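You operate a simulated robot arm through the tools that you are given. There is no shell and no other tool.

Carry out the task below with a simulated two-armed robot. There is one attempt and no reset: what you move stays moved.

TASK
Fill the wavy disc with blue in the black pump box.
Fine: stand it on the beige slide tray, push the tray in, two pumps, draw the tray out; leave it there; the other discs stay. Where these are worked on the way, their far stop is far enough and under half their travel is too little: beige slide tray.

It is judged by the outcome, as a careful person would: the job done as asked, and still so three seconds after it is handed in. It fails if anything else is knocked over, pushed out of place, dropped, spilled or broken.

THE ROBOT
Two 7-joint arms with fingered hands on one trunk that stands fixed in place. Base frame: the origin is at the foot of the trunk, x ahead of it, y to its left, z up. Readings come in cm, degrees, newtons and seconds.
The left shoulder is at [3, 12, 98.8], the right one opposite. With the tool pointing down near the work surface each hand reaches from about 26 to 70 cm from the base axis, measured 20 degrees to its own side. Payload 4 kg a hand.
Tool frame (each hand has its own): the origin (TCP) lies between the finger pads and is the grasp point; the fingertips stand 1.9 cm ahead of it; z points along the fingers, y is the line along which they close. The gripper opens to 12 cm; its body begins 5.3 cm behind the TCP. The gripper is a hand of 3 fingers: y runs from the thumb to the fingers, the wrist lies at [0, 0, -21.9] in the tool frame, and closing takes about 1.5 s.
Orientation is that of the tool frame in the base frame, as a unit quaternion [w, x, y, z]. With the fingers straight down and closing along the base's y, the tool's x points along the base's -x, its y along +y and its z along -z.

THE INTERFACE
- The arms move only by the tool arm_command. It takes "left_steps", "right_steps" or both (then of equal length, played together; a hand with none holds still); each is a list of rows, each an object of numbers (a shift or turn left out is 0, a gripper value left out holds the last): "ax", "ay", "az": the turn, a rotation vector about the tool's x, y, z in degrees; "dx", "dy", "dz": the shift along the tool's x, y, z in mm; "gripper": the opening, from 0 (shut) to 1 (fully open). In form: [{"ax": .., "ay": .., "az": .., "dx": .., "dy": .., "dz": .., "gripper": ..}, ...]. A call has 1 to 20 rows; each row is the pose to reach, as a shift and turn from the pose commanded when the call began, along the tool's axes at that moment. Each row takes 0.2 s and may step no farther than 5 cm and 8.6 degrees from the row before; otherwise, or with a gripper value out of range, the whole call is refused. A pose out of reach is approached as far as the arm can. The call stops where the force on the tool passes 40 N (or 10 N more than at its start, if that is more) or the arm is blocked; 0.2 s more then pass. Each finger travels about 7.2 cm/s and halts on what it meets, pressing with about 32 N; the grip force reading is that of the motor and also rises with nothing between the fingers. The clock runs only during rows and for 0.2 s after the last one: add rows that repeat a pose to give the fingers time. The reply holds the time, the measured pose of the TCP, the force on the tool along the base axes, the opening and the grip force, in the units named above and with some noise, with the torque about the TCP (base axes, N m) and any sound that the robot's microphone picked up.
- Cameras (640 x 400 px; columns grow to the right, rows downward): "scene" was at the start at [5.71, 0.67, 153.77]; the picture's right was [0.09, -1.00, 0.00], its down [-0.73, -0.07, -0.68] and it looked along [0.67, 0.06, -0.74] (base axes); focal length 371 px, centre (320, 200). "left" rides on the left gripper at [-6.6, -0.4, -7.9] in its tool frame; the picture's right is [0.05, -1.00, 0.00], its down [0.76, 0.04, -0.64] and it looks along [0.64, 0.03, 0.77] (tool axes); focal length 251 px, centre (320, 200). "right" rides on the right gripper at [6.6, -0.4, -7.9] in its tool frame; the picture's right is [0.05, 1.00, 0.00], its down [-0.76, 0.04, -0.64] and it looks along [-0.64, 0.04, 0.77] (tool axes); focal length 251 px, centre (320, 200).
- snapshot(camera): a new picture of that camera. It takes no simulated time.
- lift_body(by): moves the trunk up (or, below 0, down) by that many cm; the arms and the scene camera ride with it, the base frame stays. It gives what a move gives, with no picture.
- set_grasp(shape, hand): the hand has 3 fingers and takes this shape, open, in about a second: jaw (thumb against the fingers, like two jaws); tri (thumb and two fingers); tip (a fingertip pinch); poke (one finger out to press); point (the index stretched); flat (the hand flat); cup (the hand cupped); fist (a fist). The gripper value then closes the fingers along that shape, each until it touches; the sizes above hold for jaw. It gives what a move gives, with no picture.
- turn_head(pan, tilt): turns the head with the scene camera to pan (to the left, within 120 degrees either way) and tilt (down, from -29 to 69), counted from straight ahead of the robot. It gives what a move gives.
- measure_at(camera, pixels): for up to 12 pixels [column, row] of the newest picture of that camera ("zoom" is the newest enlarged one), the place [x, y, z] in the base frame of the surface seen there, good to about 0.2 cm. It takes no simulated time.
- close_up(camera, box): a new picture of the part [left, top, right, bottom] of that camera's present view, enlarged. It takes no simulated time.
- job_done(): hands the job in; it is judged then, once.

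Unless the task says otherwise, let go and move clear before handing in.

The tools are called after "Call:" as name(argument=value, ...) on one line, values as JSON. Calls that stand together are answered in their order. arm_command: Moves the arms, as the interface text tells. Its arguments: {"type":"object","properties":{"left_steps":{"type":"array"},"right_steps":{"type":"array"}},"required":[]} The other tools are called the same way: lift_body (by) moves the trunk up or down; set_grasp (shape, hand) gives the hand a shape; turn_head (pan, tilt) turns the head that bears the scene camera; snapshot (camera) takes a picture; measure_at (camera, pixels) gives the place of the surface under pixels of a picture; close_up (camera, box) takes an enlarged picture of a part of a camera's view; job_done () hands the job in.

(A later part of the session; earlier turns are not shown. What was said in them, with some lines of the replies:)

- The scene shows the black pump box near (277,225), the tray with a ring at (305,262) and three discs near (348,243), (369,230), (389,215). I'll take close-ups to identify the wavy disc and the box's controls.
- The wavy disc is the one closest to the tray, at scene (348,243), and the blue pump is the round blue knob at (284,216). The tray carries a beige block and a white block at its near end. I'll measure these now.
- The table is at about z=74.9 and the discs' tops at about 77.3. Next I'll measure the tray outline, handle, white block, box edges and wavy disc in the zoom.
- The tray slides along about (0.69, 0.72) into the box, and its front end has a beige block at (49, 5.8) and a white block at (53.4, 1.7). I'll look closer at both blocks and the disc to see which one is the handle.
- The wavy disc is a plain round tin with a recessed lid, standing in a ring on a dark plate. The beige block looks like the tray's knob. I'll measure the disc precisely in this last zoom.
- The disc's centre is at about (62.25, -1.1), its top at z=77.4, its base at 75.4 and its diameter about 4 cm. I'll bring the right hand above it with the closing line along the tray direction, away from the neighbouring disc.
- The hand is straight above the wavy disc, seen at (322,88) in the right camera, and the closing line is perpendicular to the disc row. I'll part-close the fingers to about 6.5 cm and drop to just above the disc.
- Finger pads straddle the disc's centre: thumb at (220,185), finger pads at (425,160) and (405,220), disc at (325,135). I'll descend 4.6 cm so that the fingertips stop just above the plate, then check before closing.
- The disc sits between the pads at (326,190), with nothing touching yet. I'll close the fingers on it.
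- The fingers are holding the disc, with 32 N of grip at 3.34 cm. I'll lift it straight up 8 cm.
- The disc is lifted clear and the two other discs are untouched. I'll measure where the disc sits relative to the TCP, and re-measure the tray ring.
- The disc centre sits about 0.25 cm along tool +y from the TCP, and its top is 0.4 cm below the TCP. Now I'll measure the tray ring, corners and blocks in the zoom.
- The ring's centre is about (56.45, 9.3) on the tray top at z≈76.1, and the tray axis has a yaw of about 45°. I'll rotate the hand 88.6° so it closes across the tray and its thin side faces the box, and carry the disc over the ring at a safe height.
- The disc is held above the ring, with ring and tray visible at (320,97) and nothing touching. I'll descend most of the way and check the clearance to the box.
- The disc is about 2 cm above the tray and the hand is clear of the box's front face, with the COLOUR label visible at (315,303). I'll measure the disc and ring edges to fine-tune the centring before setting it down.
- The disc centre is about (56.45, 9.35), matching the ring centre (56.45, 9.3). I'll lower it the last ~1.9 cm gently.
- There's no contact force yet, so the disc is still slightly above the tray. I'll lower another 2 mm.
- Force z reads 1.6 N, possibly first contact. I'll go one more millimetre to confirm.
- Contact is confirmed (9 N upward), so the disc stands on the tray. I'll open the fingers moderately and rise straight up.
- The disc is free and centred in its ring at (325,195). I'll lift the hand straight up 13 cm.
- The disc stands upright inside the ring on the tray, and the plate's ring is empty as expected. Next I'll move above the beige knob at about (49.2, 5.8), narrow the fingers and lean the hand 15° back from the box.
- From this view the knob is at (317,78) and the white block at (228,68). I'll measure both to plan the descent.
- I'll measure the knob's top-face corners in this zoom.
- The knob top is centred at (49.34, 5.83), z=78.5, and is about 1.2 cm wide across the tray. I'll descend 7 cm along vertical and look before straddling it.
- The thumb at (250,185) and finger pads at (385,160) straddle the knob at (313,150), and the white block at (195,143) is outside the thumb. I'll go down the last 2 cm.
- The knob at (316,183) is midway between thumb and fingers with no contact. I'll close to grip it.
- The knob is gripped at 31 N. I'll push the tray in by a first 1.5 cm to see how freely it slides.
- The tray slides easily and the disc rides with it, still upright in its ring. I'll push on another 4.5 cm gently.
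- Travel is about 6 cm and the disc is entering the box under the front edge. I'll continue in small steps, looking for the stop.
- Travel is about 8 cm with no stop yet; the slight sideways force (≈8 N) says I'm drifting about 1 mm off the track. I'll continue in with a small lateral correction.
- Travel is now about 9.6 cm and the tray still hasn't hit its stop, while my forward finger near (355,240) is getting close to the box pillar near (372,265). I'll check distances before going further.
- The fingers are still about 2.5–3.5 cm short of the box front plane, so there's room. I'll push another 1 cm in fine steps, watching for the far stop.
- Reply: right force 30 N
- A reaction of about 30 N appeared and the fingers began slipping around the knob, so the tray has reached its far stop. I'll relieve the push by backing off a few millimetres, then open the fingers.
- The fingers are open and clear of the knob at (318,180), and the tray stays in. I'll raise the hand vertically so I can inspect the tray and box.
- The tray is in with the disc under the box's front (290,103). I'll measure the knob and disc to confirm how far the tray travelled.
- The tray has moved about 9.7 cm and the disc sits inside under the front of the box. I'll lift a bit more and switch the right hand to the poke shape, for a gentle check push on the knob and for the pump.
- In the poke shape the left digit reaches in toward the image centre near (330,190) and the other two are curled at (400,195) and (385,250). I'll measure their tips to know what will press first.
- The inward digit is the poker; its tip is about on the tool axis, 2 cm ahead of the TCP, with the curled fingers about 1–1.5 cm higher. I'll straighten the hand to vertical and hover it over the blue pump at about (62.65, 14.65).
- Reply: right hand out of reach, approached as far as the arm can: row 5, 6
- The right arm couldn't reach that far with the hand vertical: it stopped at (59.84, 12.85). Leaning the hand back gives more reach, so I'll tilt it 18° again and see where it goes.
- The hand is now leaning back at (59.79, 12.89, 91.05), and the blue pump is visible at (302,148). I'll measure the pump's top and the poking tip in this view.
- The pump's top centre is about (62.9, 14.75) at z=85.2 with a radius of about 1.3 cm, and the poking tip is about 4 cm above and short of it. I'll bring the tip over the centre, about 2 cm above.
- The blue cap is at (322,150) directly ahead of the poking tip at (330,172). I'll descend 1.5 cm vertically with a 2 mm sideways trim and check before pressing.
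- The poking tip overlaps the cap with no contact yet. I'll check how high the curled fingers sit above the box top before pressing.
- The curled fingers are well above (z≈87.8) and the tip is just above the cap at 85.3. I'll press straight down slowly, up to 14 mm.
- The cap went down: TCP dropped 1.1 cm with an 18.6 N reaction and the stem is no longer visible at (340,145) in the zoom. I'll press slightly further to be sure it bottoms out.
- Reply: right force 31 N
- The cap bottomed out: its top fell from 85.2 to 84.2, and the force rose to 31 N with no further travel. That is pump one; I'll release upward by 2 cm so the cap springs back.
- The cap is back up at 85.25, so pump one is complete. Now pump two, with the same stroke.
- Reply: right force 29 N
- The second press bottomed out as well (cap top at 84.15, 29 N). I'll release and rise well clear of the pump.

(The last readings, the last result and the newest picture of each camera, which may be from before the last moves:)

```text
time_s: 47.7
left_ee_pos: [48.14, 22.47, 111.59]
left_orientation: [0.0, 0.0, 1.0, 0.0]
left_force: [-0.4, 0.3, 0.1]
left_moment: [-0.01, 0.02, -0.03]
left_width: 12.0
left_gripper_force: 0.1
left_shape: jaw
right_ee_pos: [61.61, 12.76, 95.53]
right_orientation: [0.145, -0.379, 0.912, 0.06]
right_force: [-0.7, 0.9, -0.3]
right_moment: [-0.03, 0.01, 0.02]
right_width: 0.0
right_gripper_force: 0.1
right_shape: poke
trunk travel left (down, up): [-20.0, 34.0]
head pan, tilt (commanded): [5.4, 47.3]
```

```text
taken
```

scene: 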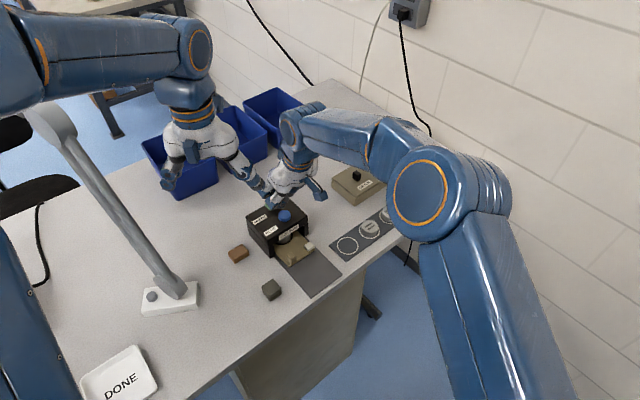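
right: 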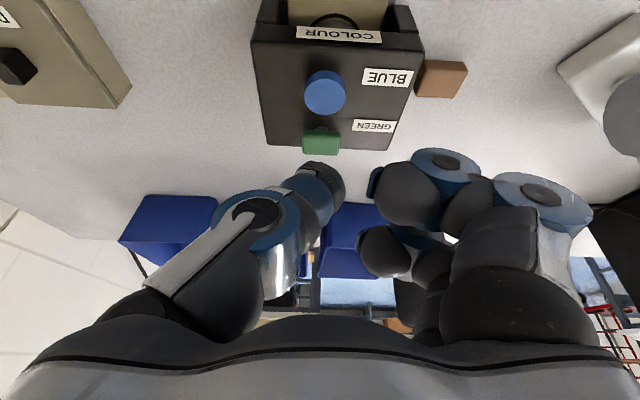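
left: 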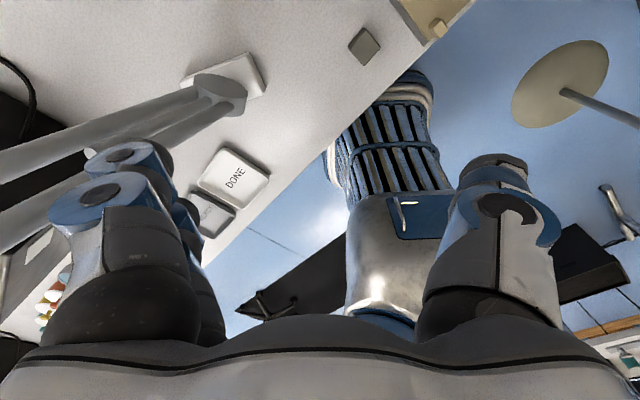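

The blue cap is back up at (325,92) and both pumps are done. I'll move back above the tray knob and return the hand to the jaw shape.

Call:
arm_command(right_steps=[{"dx": 10, "dy": 9, "dz": -8}, {"dx": 20, "dy": 18, "dz": -15, "ay": 1}, {"dx": 30, "dy": 28, "dz": -22, "ay": 2}, {"dx": 41.4, "dy": 37.9, "dz": -29.2, "ay": 3}, {"dx": 41.4, "dy": 37.9, "dz": -29.2, "ay": 3}])

Call:
set_grasp(hand="right", shape="jaw")

Call:
arm_command(right_steps=[{"gripper": 0.6}, {"gripper": 0.28}, {"gripper": 0.28}, {"gripper": 0.28}, {"gripper": 0.28}, {"gripper": 0.28}])

Call:
snapshot(camera="right")

Call:
close_up(camera="scene", box=[230, 150, 370, 300])

```text
time_s: 48.9
left_ee_pos: [48.02, 22.52, 111.6]
left_orientation: [0.0, 0.001, 1.0, 0.0]
left_force: [-0.4, -0.6, -1.3]
left_moment: [-0.03, 0.01, -0.01]
left_width: 11.98
left_gripper_force: 0.1
left_shape: jaw
right_ee_pos: [55.63, 11.93, 97.25]
right_orientation: [0.121, -0.38, 0.916, 0.05]
right_force: [-0.3, 0.0, -0.3]
right_moment: [0.0, 0.02, 0.0]
right_width: 0.0
right_gripper_force: 0.1
right_shape: poke
trunk travel left (down, up): [-20.0, 34.0]
head pan, tilt (commanded): [5.4, 47.3]
```

```text
time_s: 49.8
left_ee_pos: [48.05, 22.47, 111.67]
left_orientation: [0.0, 0.001, 1.0, 0.0]
left_force: [-0.1, -0.1, -0.2]
left_moment: [0.01, 0.02, -0.01]
left_width: 12.0
left_gripper_force: 0.0
left_shape: jaw
right_ee_pos: [55.55, 11.97, 97.23]
right_orientation: [0.12, -0.38, 0.916, 0.05]
right_force: [0.0, -0.1, 0.4]
right_moment: [0.0, -0.03, 0.02]
right_width: 12.0
right_gripper_force: 0.0
right_shape: jaw
trunk travel left (down, up): [-20.0, 34.0]
head pan, tilt (commanded): [5.4, 47.3]
```

```text
time_s: 51.2
left_ee_pos: [47.92, 22.46, 111.69]
left_orientation: [0.001, 0.0, 1.0, -0.001]
left_force: [1.0, 0.3, 0.0]
left_moment: [-0.02, 0.02, 0.02]
left_width: 11.99
left_gripper_force: 0.1
left_shape: jaw
right_ee_pos: [55.6, 11.88, 97.21]
right_orientation: [0.121, -0.381, 0.916, 0.049]
right_force: [0.0, 0.1, 0.7]
right_moment: [-0.06, 0.01, -0.01]
right_width: 3.39
right_gripper_force: 0.1
right_shape: jaw
trunk travel left (down, up): [-20.0, 34.0]
head pan, tilt (commanded): [5.4, 47.3]
```

```text
taken
```

right: 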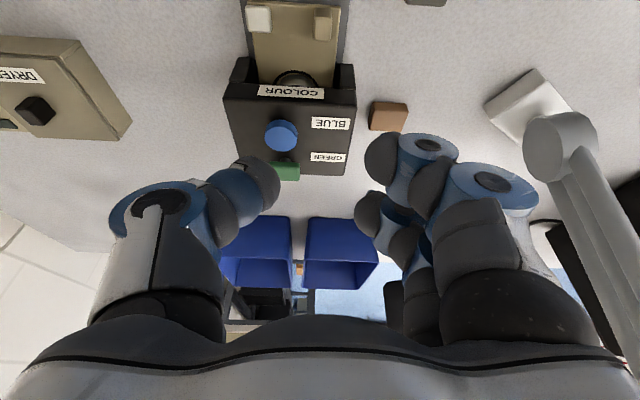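

```text
2.67 times, centred on (300, 225) of scene
```

zoom: 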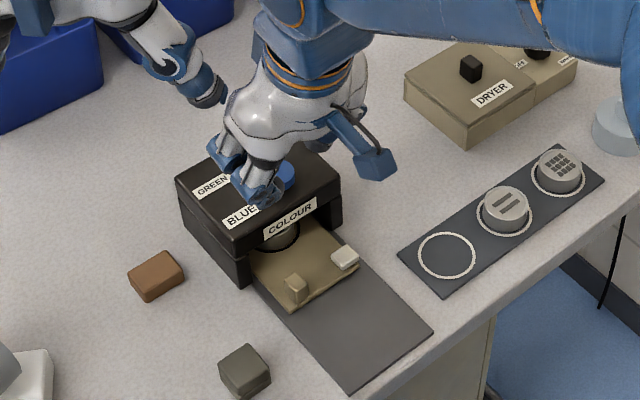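

The hand is in jaw shape with a 3.4 cm opening, and the knob is visible at (296,285) in the scene zoom. I'll measure its present position for the grip.

Call:
measure_at(camera="zoom", pixels=[[287, 281], [297, 273], [306, 284], [296, 291], [296, 282], [344, 253], [335, 258], [288, 312], [355, 270]])

Call:
measure_at(camera="right", pixels=[[323, 20], [323, 32], [316, 25], [330, 25], [258, 18]])

```text
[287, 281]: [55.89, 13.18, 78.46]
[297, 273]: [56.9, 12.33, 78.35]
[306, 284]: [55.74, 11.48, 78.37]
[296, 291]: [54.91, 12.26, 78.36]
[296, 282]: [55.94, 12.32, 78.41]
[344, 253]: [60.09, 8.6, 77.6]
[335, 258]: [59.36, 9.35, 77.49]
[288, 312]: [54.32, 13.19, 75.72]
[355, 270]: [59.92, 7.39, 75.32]
```

```text
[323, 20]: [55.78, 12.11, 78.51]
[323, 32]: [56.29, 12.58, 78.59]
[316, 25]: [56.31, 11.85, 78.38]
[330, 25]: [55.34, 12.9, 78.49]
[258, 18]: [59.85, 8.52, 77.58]
```

The knob is now centred near (55.9, 12.4). I'll descend over it, pausing about 3 cm above the grip height.

Call:
arm_command(right_steps=[{"dx": 8, "dy": 0.5, "dz": 35, "gripper": 0.3}, {"dx": 17, "dy": 1, "dz": 70, "gripper": 0.3}, {"dx": 26, "dy": 1.4, "dz": 105, "gripper": 0.3}, {"dx": 33, "dy": 1.4, "dz": 135, "gripper": 0.3}, {"dx": 37.3, "dy": 1.4, "dz": 152, "gripper": 0.3}, {"dx": 37.3, "dy": 1.4, "dz": 152, "gripper": 0.3}])

Call:
snapshot(camera="right")

Call:
close_up(camera="scene", box=[240, 190, 350, 290])

```text
time_s: 52.6
left_ee_pos: [48.04, 22.41, 111.67]
left_orientation: [0.0, 0.0, 1.0, 0.0]
left_force: [-0.6, -0.4, -0.2]
left_moment: [0.01, 0.01, -0.01]
left_width: 11.96
left_gripper_force: 0.0
left_shape: jaw
right_ee_pos: [55.71, 12.23, 81.55]
right_orientation: [0.121, -0.38, 0.916, 0.05]
right_force: [0.4, -0.5, 0.6]
right_moment: [0.02, 0.02, 0.01]
right_width: 3.56
right_gripper_force: 0.0
right_shape: jaw
trunk travel left (down, up): [-20.0, 34.0]
head pan, tilt (commanded): [5.4, 47.3]
```

```text
taken
```

right: 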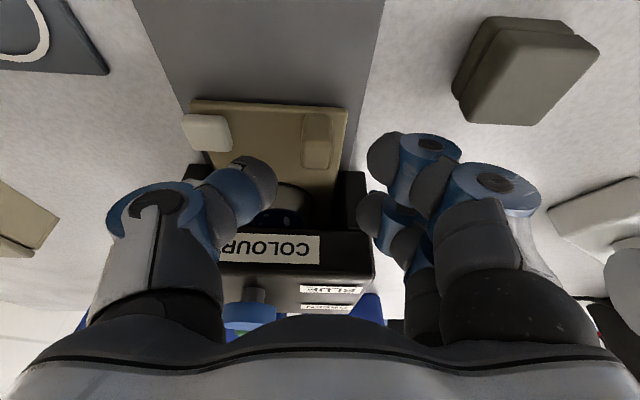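

```text
4.00 times, centred on (295, 240) of scene
```

zoom: 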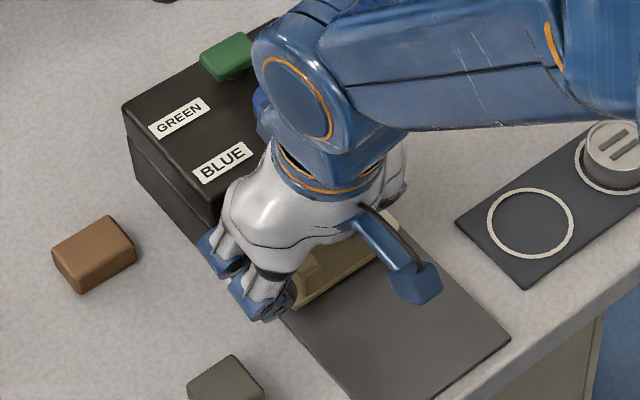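

The knob at (318,140) lies between thumb and fingers, and the hand is clear of the box. I'll go down the last 2.9 cm and close on it.

Call:
arm_command(right_steps=[{"dx": 3, "dz": 11, "gripper": 0.3}, {"dx": 5.5, "dz": 21, "gripper": 0.3}, {"dx": 7.6, "dz": 28.5, "gripper": 0.3}, {"dx": 7.6, "dz": 28.5, "gripper": 0.3}, {"dx": 7.6, "dz": 28.5, "gripper": 0.2}, {"dx": 7.6, "dz": 28.5, "gripper": 0.1}, {"dx": 7.6, "dz": 28.5, "gripper": 0.04}, {"dx": 7.6, "dz": 28.5, "gripper": 0.04}, {"dx": 7.6, "dz": 28.5, "gripper": 0.04}])

Call:
snapshot(camera="right")

```text
time_s: 54.6
left_ee_pos: [48.11, 22.34, 111.57]
left_orientation: [0.0, 0.0, 1.0, 0.0]
left_force: [-0.1, 0.0, 0.1]
left_moment: [-0.01, 0.01, -0.02]
left_width: 11.99
left_gripper_force: 0.0
left_shape: jaw
right_ee_pos: [55.78, 12.12, 78.65]
right_orientation: [0.121, -0.38, 0.916, 0.051]
right_force: [7.3, -6.6, -2.1]
right_moment: [-0.05, -0.05, 0.25]
right_width: 0.82
right_gripper_force: 31.8
right_shape: jaw
trunk travel left (down, up): [-20.0, 34.0]
head pan, tilt (commanded): [5.4, 47.3]
```

```text
taken
```

right: 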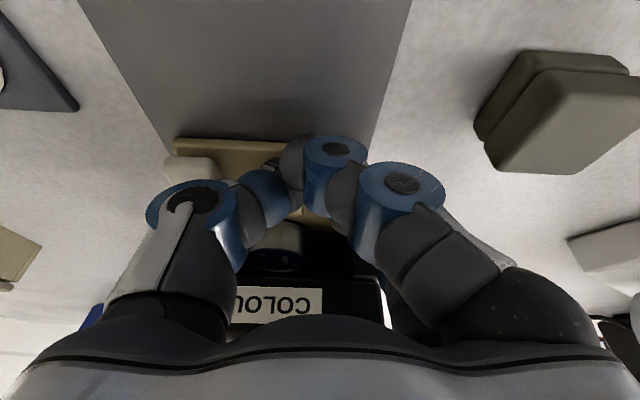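

One finger (at (335,150)) closed past the near side of the knob, so this grip is only partial. I'll open, shift 5 mm toward the box, and grip again.

Call:
arm_command(right_steps=[{"gripper": 0.12}, {"gripper": 0.22}, {"gripper": 0.3}, {"gripper": 0.3}, {"dx": -2.4, "dy": -0.7, "dz": 0.6, "gripper": 0.3}, {"dx": -5.3, "dy": -1.5, "dz": 1.4, "gripper": 0.3}, {"dx": -5.3, "dy": -1.5, "dz": 1.4, "gripper": 0.3}])

Call:
snapshot(camera="right")

```text
time_s: 56.2
left_ee_pos: [48.14, 22.51, 111.65]
left_orientation: [0.0, 0.0, 1.0, 0.0]
left_force: [-0.4, -0.6, 0.6]
left_moment: [0.01, 0.02, 0.01]
left_width: 11.98
left_gripper_force: 0.0
left_shape: jaw
right_ee_pos: [56.18, 12.61, 78.7]
right_orientation: [0.121, -0.38, 0.916, 0.05]
right_force: [0.3, 0.2, -0.7]
right_moment: [-0.01, 0.02, 0.01]
right_width: 3.55
right_gripper_force: 0.1
right_shape: jaw
trunk travel left (down, up): [-20.0, 34.0]
head pan, tilt (commanded): [5.4, 47.3]
```

```text
taken
```

right: 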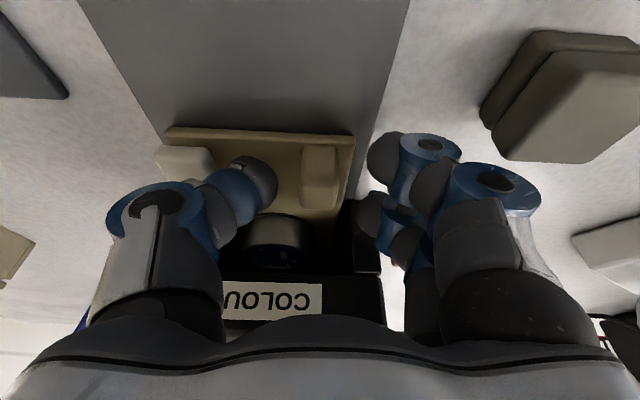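

The knob at (320,178) is now placed as in the first good grip, and a hint of blue shows on the disc at (275,255). I'll close on the knob.

Call:
arm_command(right_steps=[{"gripper": 0.2}, {"gripper": 0.12}, {"gripper": 0.05}, {"gripper": 0.04}, {"gripper": 0.04}, {"gripper": 0.04}])

Call:
snapshot(camera="right")

```text
time_s: 57.6
left_ee_pos: [48.07, 22.36, 111.66]
left_orientation: [-0.002, 0.0, 1.0, 0.001]
left_force: [0.0, -0.3, 0.1]
left_moment: [0.01, 0.0, -0.01]
left_width: 11.97
left_gripper_force: 0.0
left_shape: jaw
right_ee_pos: [56.28, 12.58, 78.65]
right_orientation: [0.12, -0.38, 0.916, 0.049]
right_force: [5.8, -6.8, -2.2]
right_moment: [-0.04, 0.11, -0.22]
right_width: 0.74
right_gripper_force: 32.1
right_shape: jaw
trunk travel left (down, up): [-20.0, 34.0]
head pan, tilt (commanded): [5.4, 47.3]
```

```text
taken
```

right: 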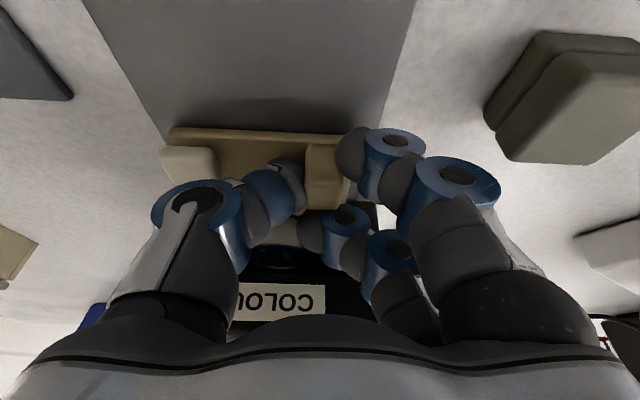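

The near finger holds the knob's side and the forward finger (330,235) hooks behind it, which is good for drawing it out. I'll pull the tray out gently by 4.5 cm and check.

Call:
arm_command(right_steps=[{"dx": 1.9, "dy": 0.0, "dz": -0.5}, {"dx": 5.8, "dy": 0.1, "dz": -1.6}, {"dx": 10.6, "dy": 0.2, "dz": -2.8}, {"dx": 15.5, "dy": 0.3, "dz": -4.1}, {"dx": 20.3, "dy": 0.4, "dz": -5.4}, {"dx": 25.1, "dy": 0.5, "dz": -6.7}, {"dx": 30, "dy": 0.6, "dz": -8.0}, {"dx": 34.8, "dy": 0.7, "dz": -9.3}, {"dx": 39.6, "dy": 0.8, "dz": -10.6}, {"dx": 43.5, "dy": 0.9, "dz": -11.7}, {"dx": 43.5, "dy": 0.9, "dz": -11.7}])

Call:
snapshot(camera="right")

Call:
close_up(camera="scene", box=[240, 190, 360, 300])

```text
time_s: 60.0
left_ee_pos: [48.2, 22.31, 111.68]
left_orientation: [-0.001, 0.001, 1.0, 0.001]
left_force: [-0.5, -0.3, -0.7]
left_moment: [-0.01, -0.01, 0.01]
left_width: 11.98
left_gripper_force: 0.1
left_shape: jaw
right_ee_pos: [53.07, 9.28, 78.64]
right_orientation: [0.121, -0.38, 0.915, 0.05]
right_force: [12.2, -13.3, 3.6]
right_moment: [-0.06, 0.0, -0.23]
right_width: 0.72
right_gripper_force: 31.5
right_shape: jaw
trunk travel left (down, up): [-20.0, 34.0]
head pan, tilt (commanded): [5.4, 47.3]
```

```text
taken
```

right: 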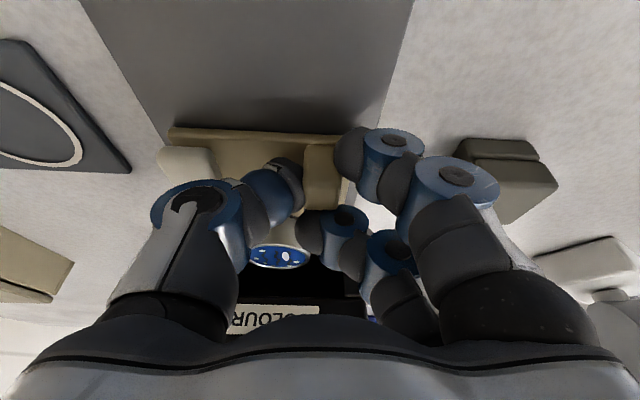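

```text
3.64 times, centred on (300, 245) of scene
```

zoom: 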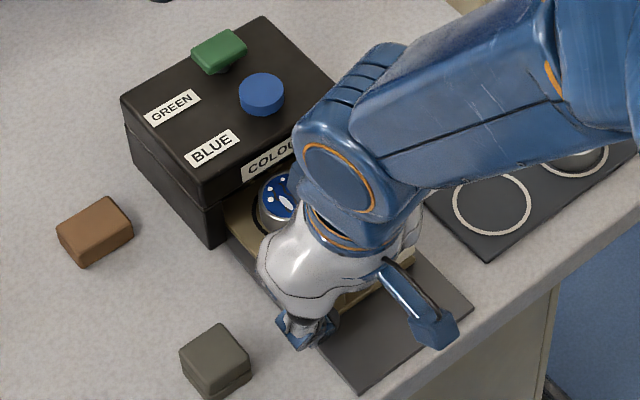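

The disc now shows a blue face at (280,256) and the tray is about 4.6 cm out. There is about 18 N of sideways load, so I'll trim 3 mm sideways while continuing the pull.

Call:
arm_command(right_steps=[{"dx": 1.9, "dy": -1.0, "dz": -0.5}, {"dx": 5.8, "dy": -2.0, "dz": -1.6}, {"dx": 10.6, "dy": -2.8, "dz": -2.8}, {"dx": 15.5, "dy": -3.0, "dz": -4.1}, {"dx": 20.3, "dy": -3.0, "dz": -5.4}, {"dx": 25.1, "dy": -3.0, "dz": -6.7}, {"dx": 30, "dy": -3.0, "dz": -8.0}, {"dx": 34.8, "dy": -3.0, "dz": -9.3}, {"dx": 38.6, "dy": -3.0, "dz": -10.4}, {"dx": 38.6, "dy": -3.0, "dz": -10.4}])

Call:
snapshot(camera="right")

Call:
close_up(camera="scene", box=[240, 190, 360, 300])

```text
time_s: 62.2
left_ee_pos: [48.13, 22.29, 111.6]
left_orientation: [0.0, 0.0, 1.0, 0.0]
left_force: [-0.5, -0.1, 0.2]
left_moment: [0.0, -0.02, 0.01]
left_width: 12.0
left_gripper_force: 0.1
left_shape: jaw
right_ee_pos: [50.26, 6.39, 78.59]
right_orientation: [0.121, -0.381, 0.915, 0.051]
right_force: [2.1, -1.9, 1.4]
right_moment: [0.08, 0.17, -0.19]
right_width: 0.71
right_gripper_force: 32.0
right_shape: jaw
trunk travel left (down, up): [-20.0, 34.0]
head pan, tilt (commanded): [5.4, 47.3]
```

```text
taken
```

right: 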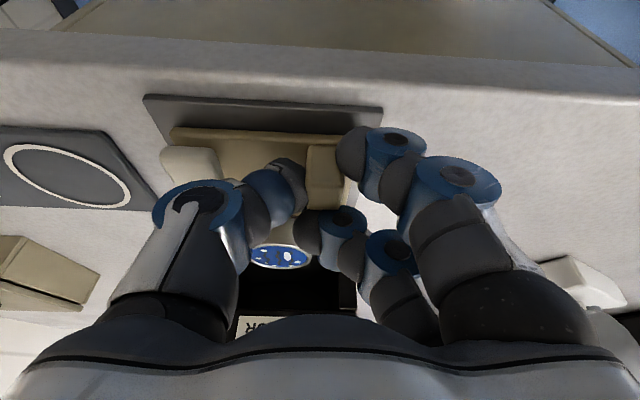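

```text
3.64 times, centred on (300, 245) of scene
```

zoom: 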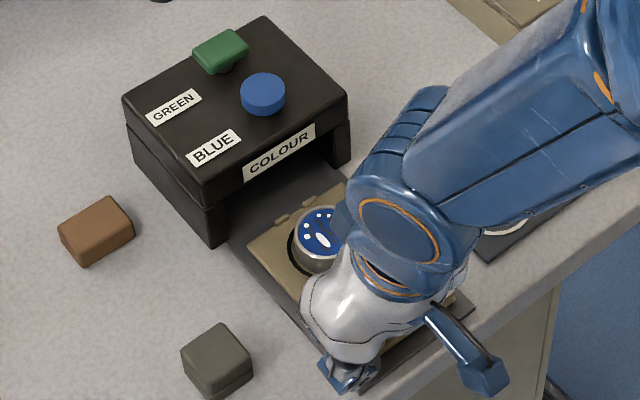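

The tray is out by about 8.6 cm and the filled disc, blue at (320,230) in the zoom, stands in its ring. I'll draw out the last centimetre slowly to its stop.

Call:
arm_command(right_steps=[{"dx": 1.9, "dz": -0.5}, {"dx": 3.9, "dz": -1.0}, {"dx": 5.8, "dz": -1.6}, {"dx": 7.7, "dz": -2.1}, {"dx": 9.7, "dz": -2.6}, {"dx": 10.6, "dz": -2.8}, {"dx": 10.6, "dz": -2.8}])

Call:
snapshot(camera="right")

```text
time_s: 63.8
left_ee_pos: [48.18, 22.41, 111.68]
left_orientation: [-0.001, 0.0, 1.0, 0.0]
left_force: [0.2, 0.7, -0.5]
left_moment: [-0.01, 0.0, 0.02]
left_width: 12.0
left_gripper_force: 0.2
left_shape: jaw
right_ee_pos: [49.72, 5.66, 78.6]
right_orientation: [0.12, -0.38, 0.916, 0.051]
right_force: [6.8, 2.4, -3.3]
right_moment: [0.11, 0.11, -0.17]
right_width: 0.69
right_gripper_force: 31.8
right_shape: jaw
trunk travel left (down, up): [-20.0, 34.0]
head pan, tilt (commanded): [5.4, 47.3]
```

```text
taken
```

right: 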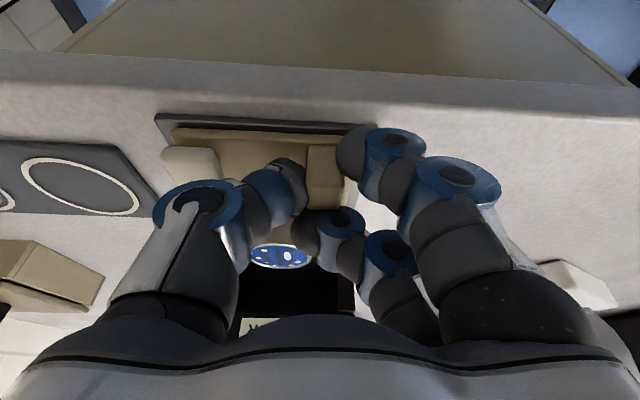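

The tray's front edge is again just inside the base plate's end (row 130 vs 115), as at the start. I'll pull 3 mm more to confirm the outer stop.

Call:
arm_command(right_steps=[{"dx": 1.4, "dz": -0.4}, {"dx": 2.9, "dz": -0.8}, {"dx": 2.9, "dz": -0.8}])

```text
time_s: 64.6
left_ee_pos: [48.34, 22.57, 111.62]
left_orientation: [-0.002, -0.001, 1.0, -0.001]
left_force: [0.7, -0.6, 1.1]
left_moment: [-0.01, 0.0, 0.01]
left_width: 11.99
left_gripper_force: 0.0
left_shape: jaw
right_ee_pos: [49.58, 5.62, 78.66]
right_orientation: [0.121, -0.381, 0.915, 0.051]
right_force: [16.3, 13.4, -4.5]
right_moment: [0.19, 0.02, -0.07]
right_width: 0.62
right_gripper_force: 32.4
right_shape: jaw
trunk travel left (down, up): [-20.0, 34.0]
head pan, tilt (commanded): [5.4, 47.3]
```

The reaction rose to 21 N with no movement, so the tray is at its outer stop. I'll ease off 4 mm, open the fingers a little and check they're free.

Call:
arm_command(right_steps=[{"dx": -2, "dz": 0.5}, {"dx": -4, "dz": 1.1}, {"dx": -4, "dz": 1.1, "gripper": 0.1}, {"dx": -4, "dz": 1.1, "gripper": 0.18}, {"dx": -4, "dz": 1.1, "gripper": 0.26}, {"dx": -4, "dz": 1.1, "gripper": 0.26}, {"dx": -4, "dz": 1.1, "gripper": 0.26}])

Call:
snapshot(camera="right")

```text
time_s: 66.2
left_ee_pos: [47.96, 22.35, 111.68]
left_orientation: [-0.001, 0.0, 1.0, 0.0]
left_force: [0.6, -0.2, -0.9]
left_moment: [-0.01, -0.04, -0.02]
left_width: 12.01
left_gripper_force: 0.0
left_shape: jaw
right_ee_pos: [49.63, 5.64, 78.66]
right_orientation: [0.121, -0.381, 0.915, 0.051]
right_force: [0.8, 0.8, -0.4]
right_moment: [-0.01, 0.01, 0.0]
right_width: 3.07
right_gripper_force: 0.0
right_shape: jaw
trunk travel left (down, up): [-20.0, 34.0]
head pan, tilt (commanded): [5.4, 47.3]
```

```text
taken
```

right: 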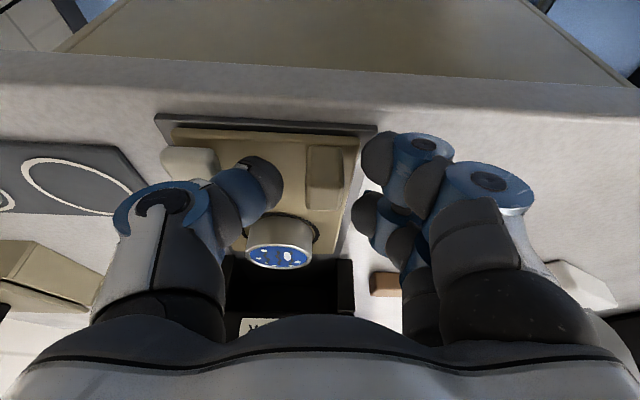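

The hand is free of the knob (320,175), with zero force. I'll lift straight up and retreat to the right, away from the work.

Call:
arm_command(right_steps=[{"dx": -2.6, "dz": -9.7}, {"dx": -7.8, "dz": -29}, {"dx": -16, "dz": -60}, {"dx": -26, "dz": -97}, {"dx": -36, "dz": -135}, {"dx": -36, "dz": -135}])

Call:
snapshot(camera="right")

Call:
snapshot(camera="scene")

Call:
close_up(camera="scene", box=[240, 190, 360, 300])

```text
time_s: 67.6
left_ee_pos: [48.1, 22.39, 111.58]
left_orientation: [0.001, 0.0, 1.0, 0.001]
left_force: [-0.1, 0.4, 0.6]
left_moment: [0.02, -0.01, 0.03]
left_width: 12.02
left_gripper_force: 0.0
left_shape: jaw
right_ee_pos: [49.66, 5.85, 92.65]
right_orientation: [0.12, -0.381, 0.916, 0.049]
right_force: [-0.8, -0.4, 0.1]
right_moment: [0.01, -0.03, -0.03]
right_width: 3.08
right_gripper_force: 0.0
right_shape: jaw
trunk travel left (down, up): [-20.0, 34.0]
head pan, tilt (commanded): [5.4, 47.3]
```

```text
taken
```

right: 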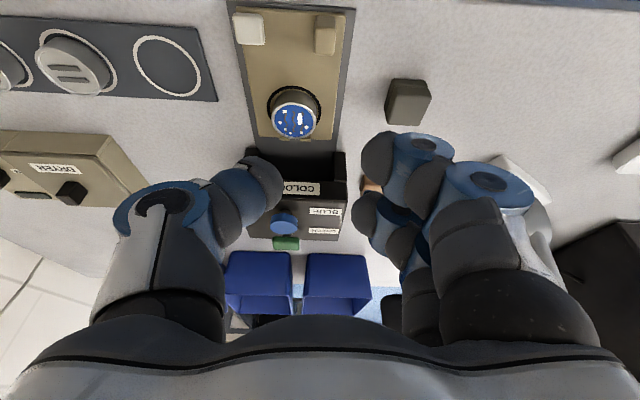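

```text
taken
```

scene: 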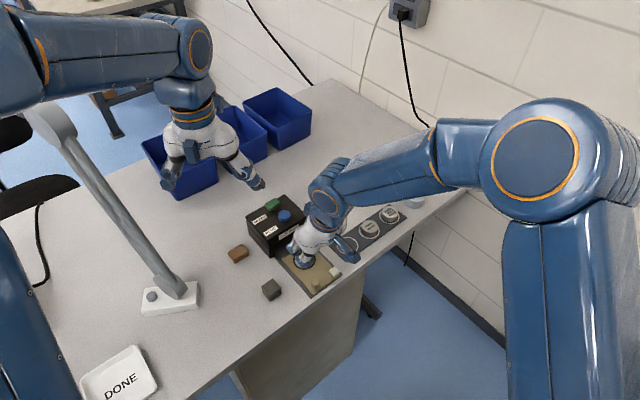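

```text
3.64 times, centred on (300, 245) of scene
```

zoom: 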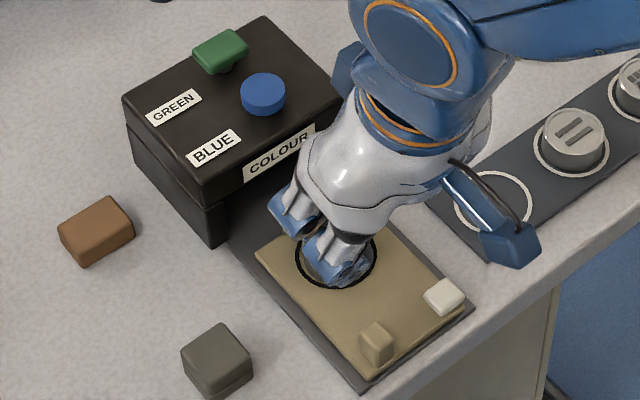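

The disc is visible in its ring with a blue face, and the others are in place. I'll raise the right hand and move it back to the right so I can check everything.

Call:
arm_command(right_steps=[{"dx": -10, "dz": -38}, {"dx": -18, "dy": -10, "dz": -75}, {"dx": 5, "dy": -40, "dz": -90}, {"dx": 30, "dy": -70, "dz": -105}, {"dx": 55, "dy": -100, "dz": -118}, {"dx": 80, "dy": -130, "dz": -128}, {"dx": 105, "dy": -160, "dz": -138}, {"dx": 130, "dy": -190, "dz": -148}, {"dx": 130, "dy": -190, "dz": -148}])

Call:
snapshot(camera="scene")

Call:
close_up(camera="scene", box=[240, 180, 420, 300])

Call:
close_up(camera="scene", box=[275, 235, 345, 300])

```text
time_s: 69.6
left_ee_pos: [48.03, 22.47, 111.66]
left_orientation: [0.0, 0.0, 1.0, 0.0]
left_force: [1.2, -0.7, 0.0]
left_moment: [-0.02, 0.01, 0.0]
left_width: 12.01
left_gripper_force: 0.0
left_shape: jaw
right_ee_pos: [51.44, -19.4, 103.52]
right_orientation: [0.121, -0.381, 0.915, 0.05]
right_force: [-0.1, -0.6, 0.3]
right_moment: [-0.05, -0.03, 0.02]
right_width: 3.07
right_gripper_force: 0.1
right_shape: jaw
trunk travel left (down, up): [-20.0, 34.0]
head pan, tilt (commanded): [5.4, 47.3]
```

```text
taken
```

scene: 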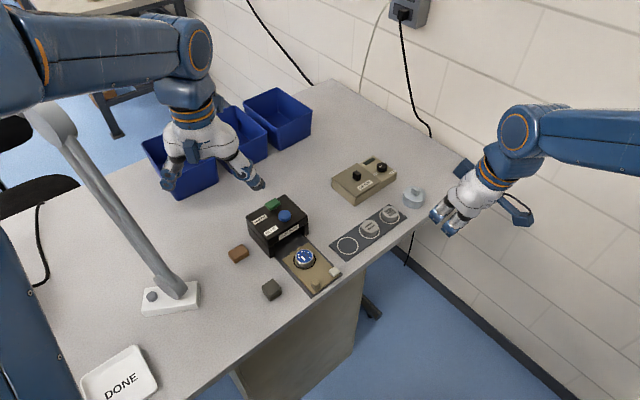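

```text
3.33 times, centred on (330, 240) of scene
```

zoom: 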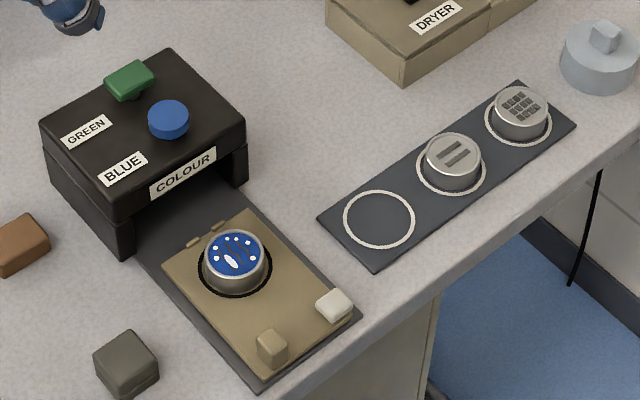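

```text
6.15 times, centred on (310, 268) of scene
```

zoom: 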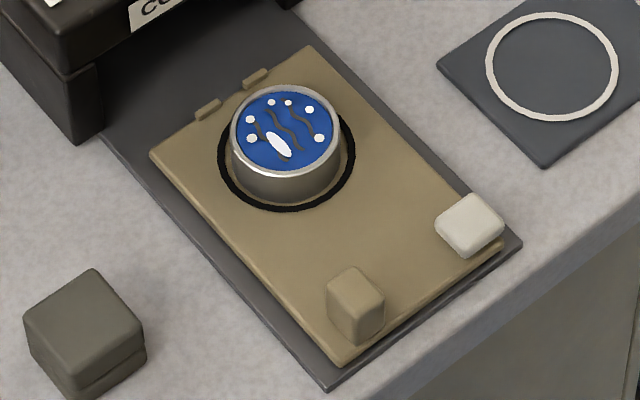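

The wavy disc stands upright in the tray's ring with a blue face at (285,130) in the zoom. The tray is fully out, the box hasn't shifted, and the other two discs and the remaining objects are where they started. Both hands are clear, so I'm handing in the job.

Call:
job_done()

```text
The job is handed in.
```

The wavy disc is filled with blue and left standing in the ring on the beige slide tray, which is drawn back out to its outer stop.

- **Fill:** I pushed the tray in about 9.7 cm until it stopped, then pressed the blue pump twice. The cap bottomed out and sprang back each time.
- **Everything else:** in the last pictures the other two discs, the pump box and the nearby blocks are where they started. Both hands were clear when I handed in.

The job was handed in; no verdict came back.
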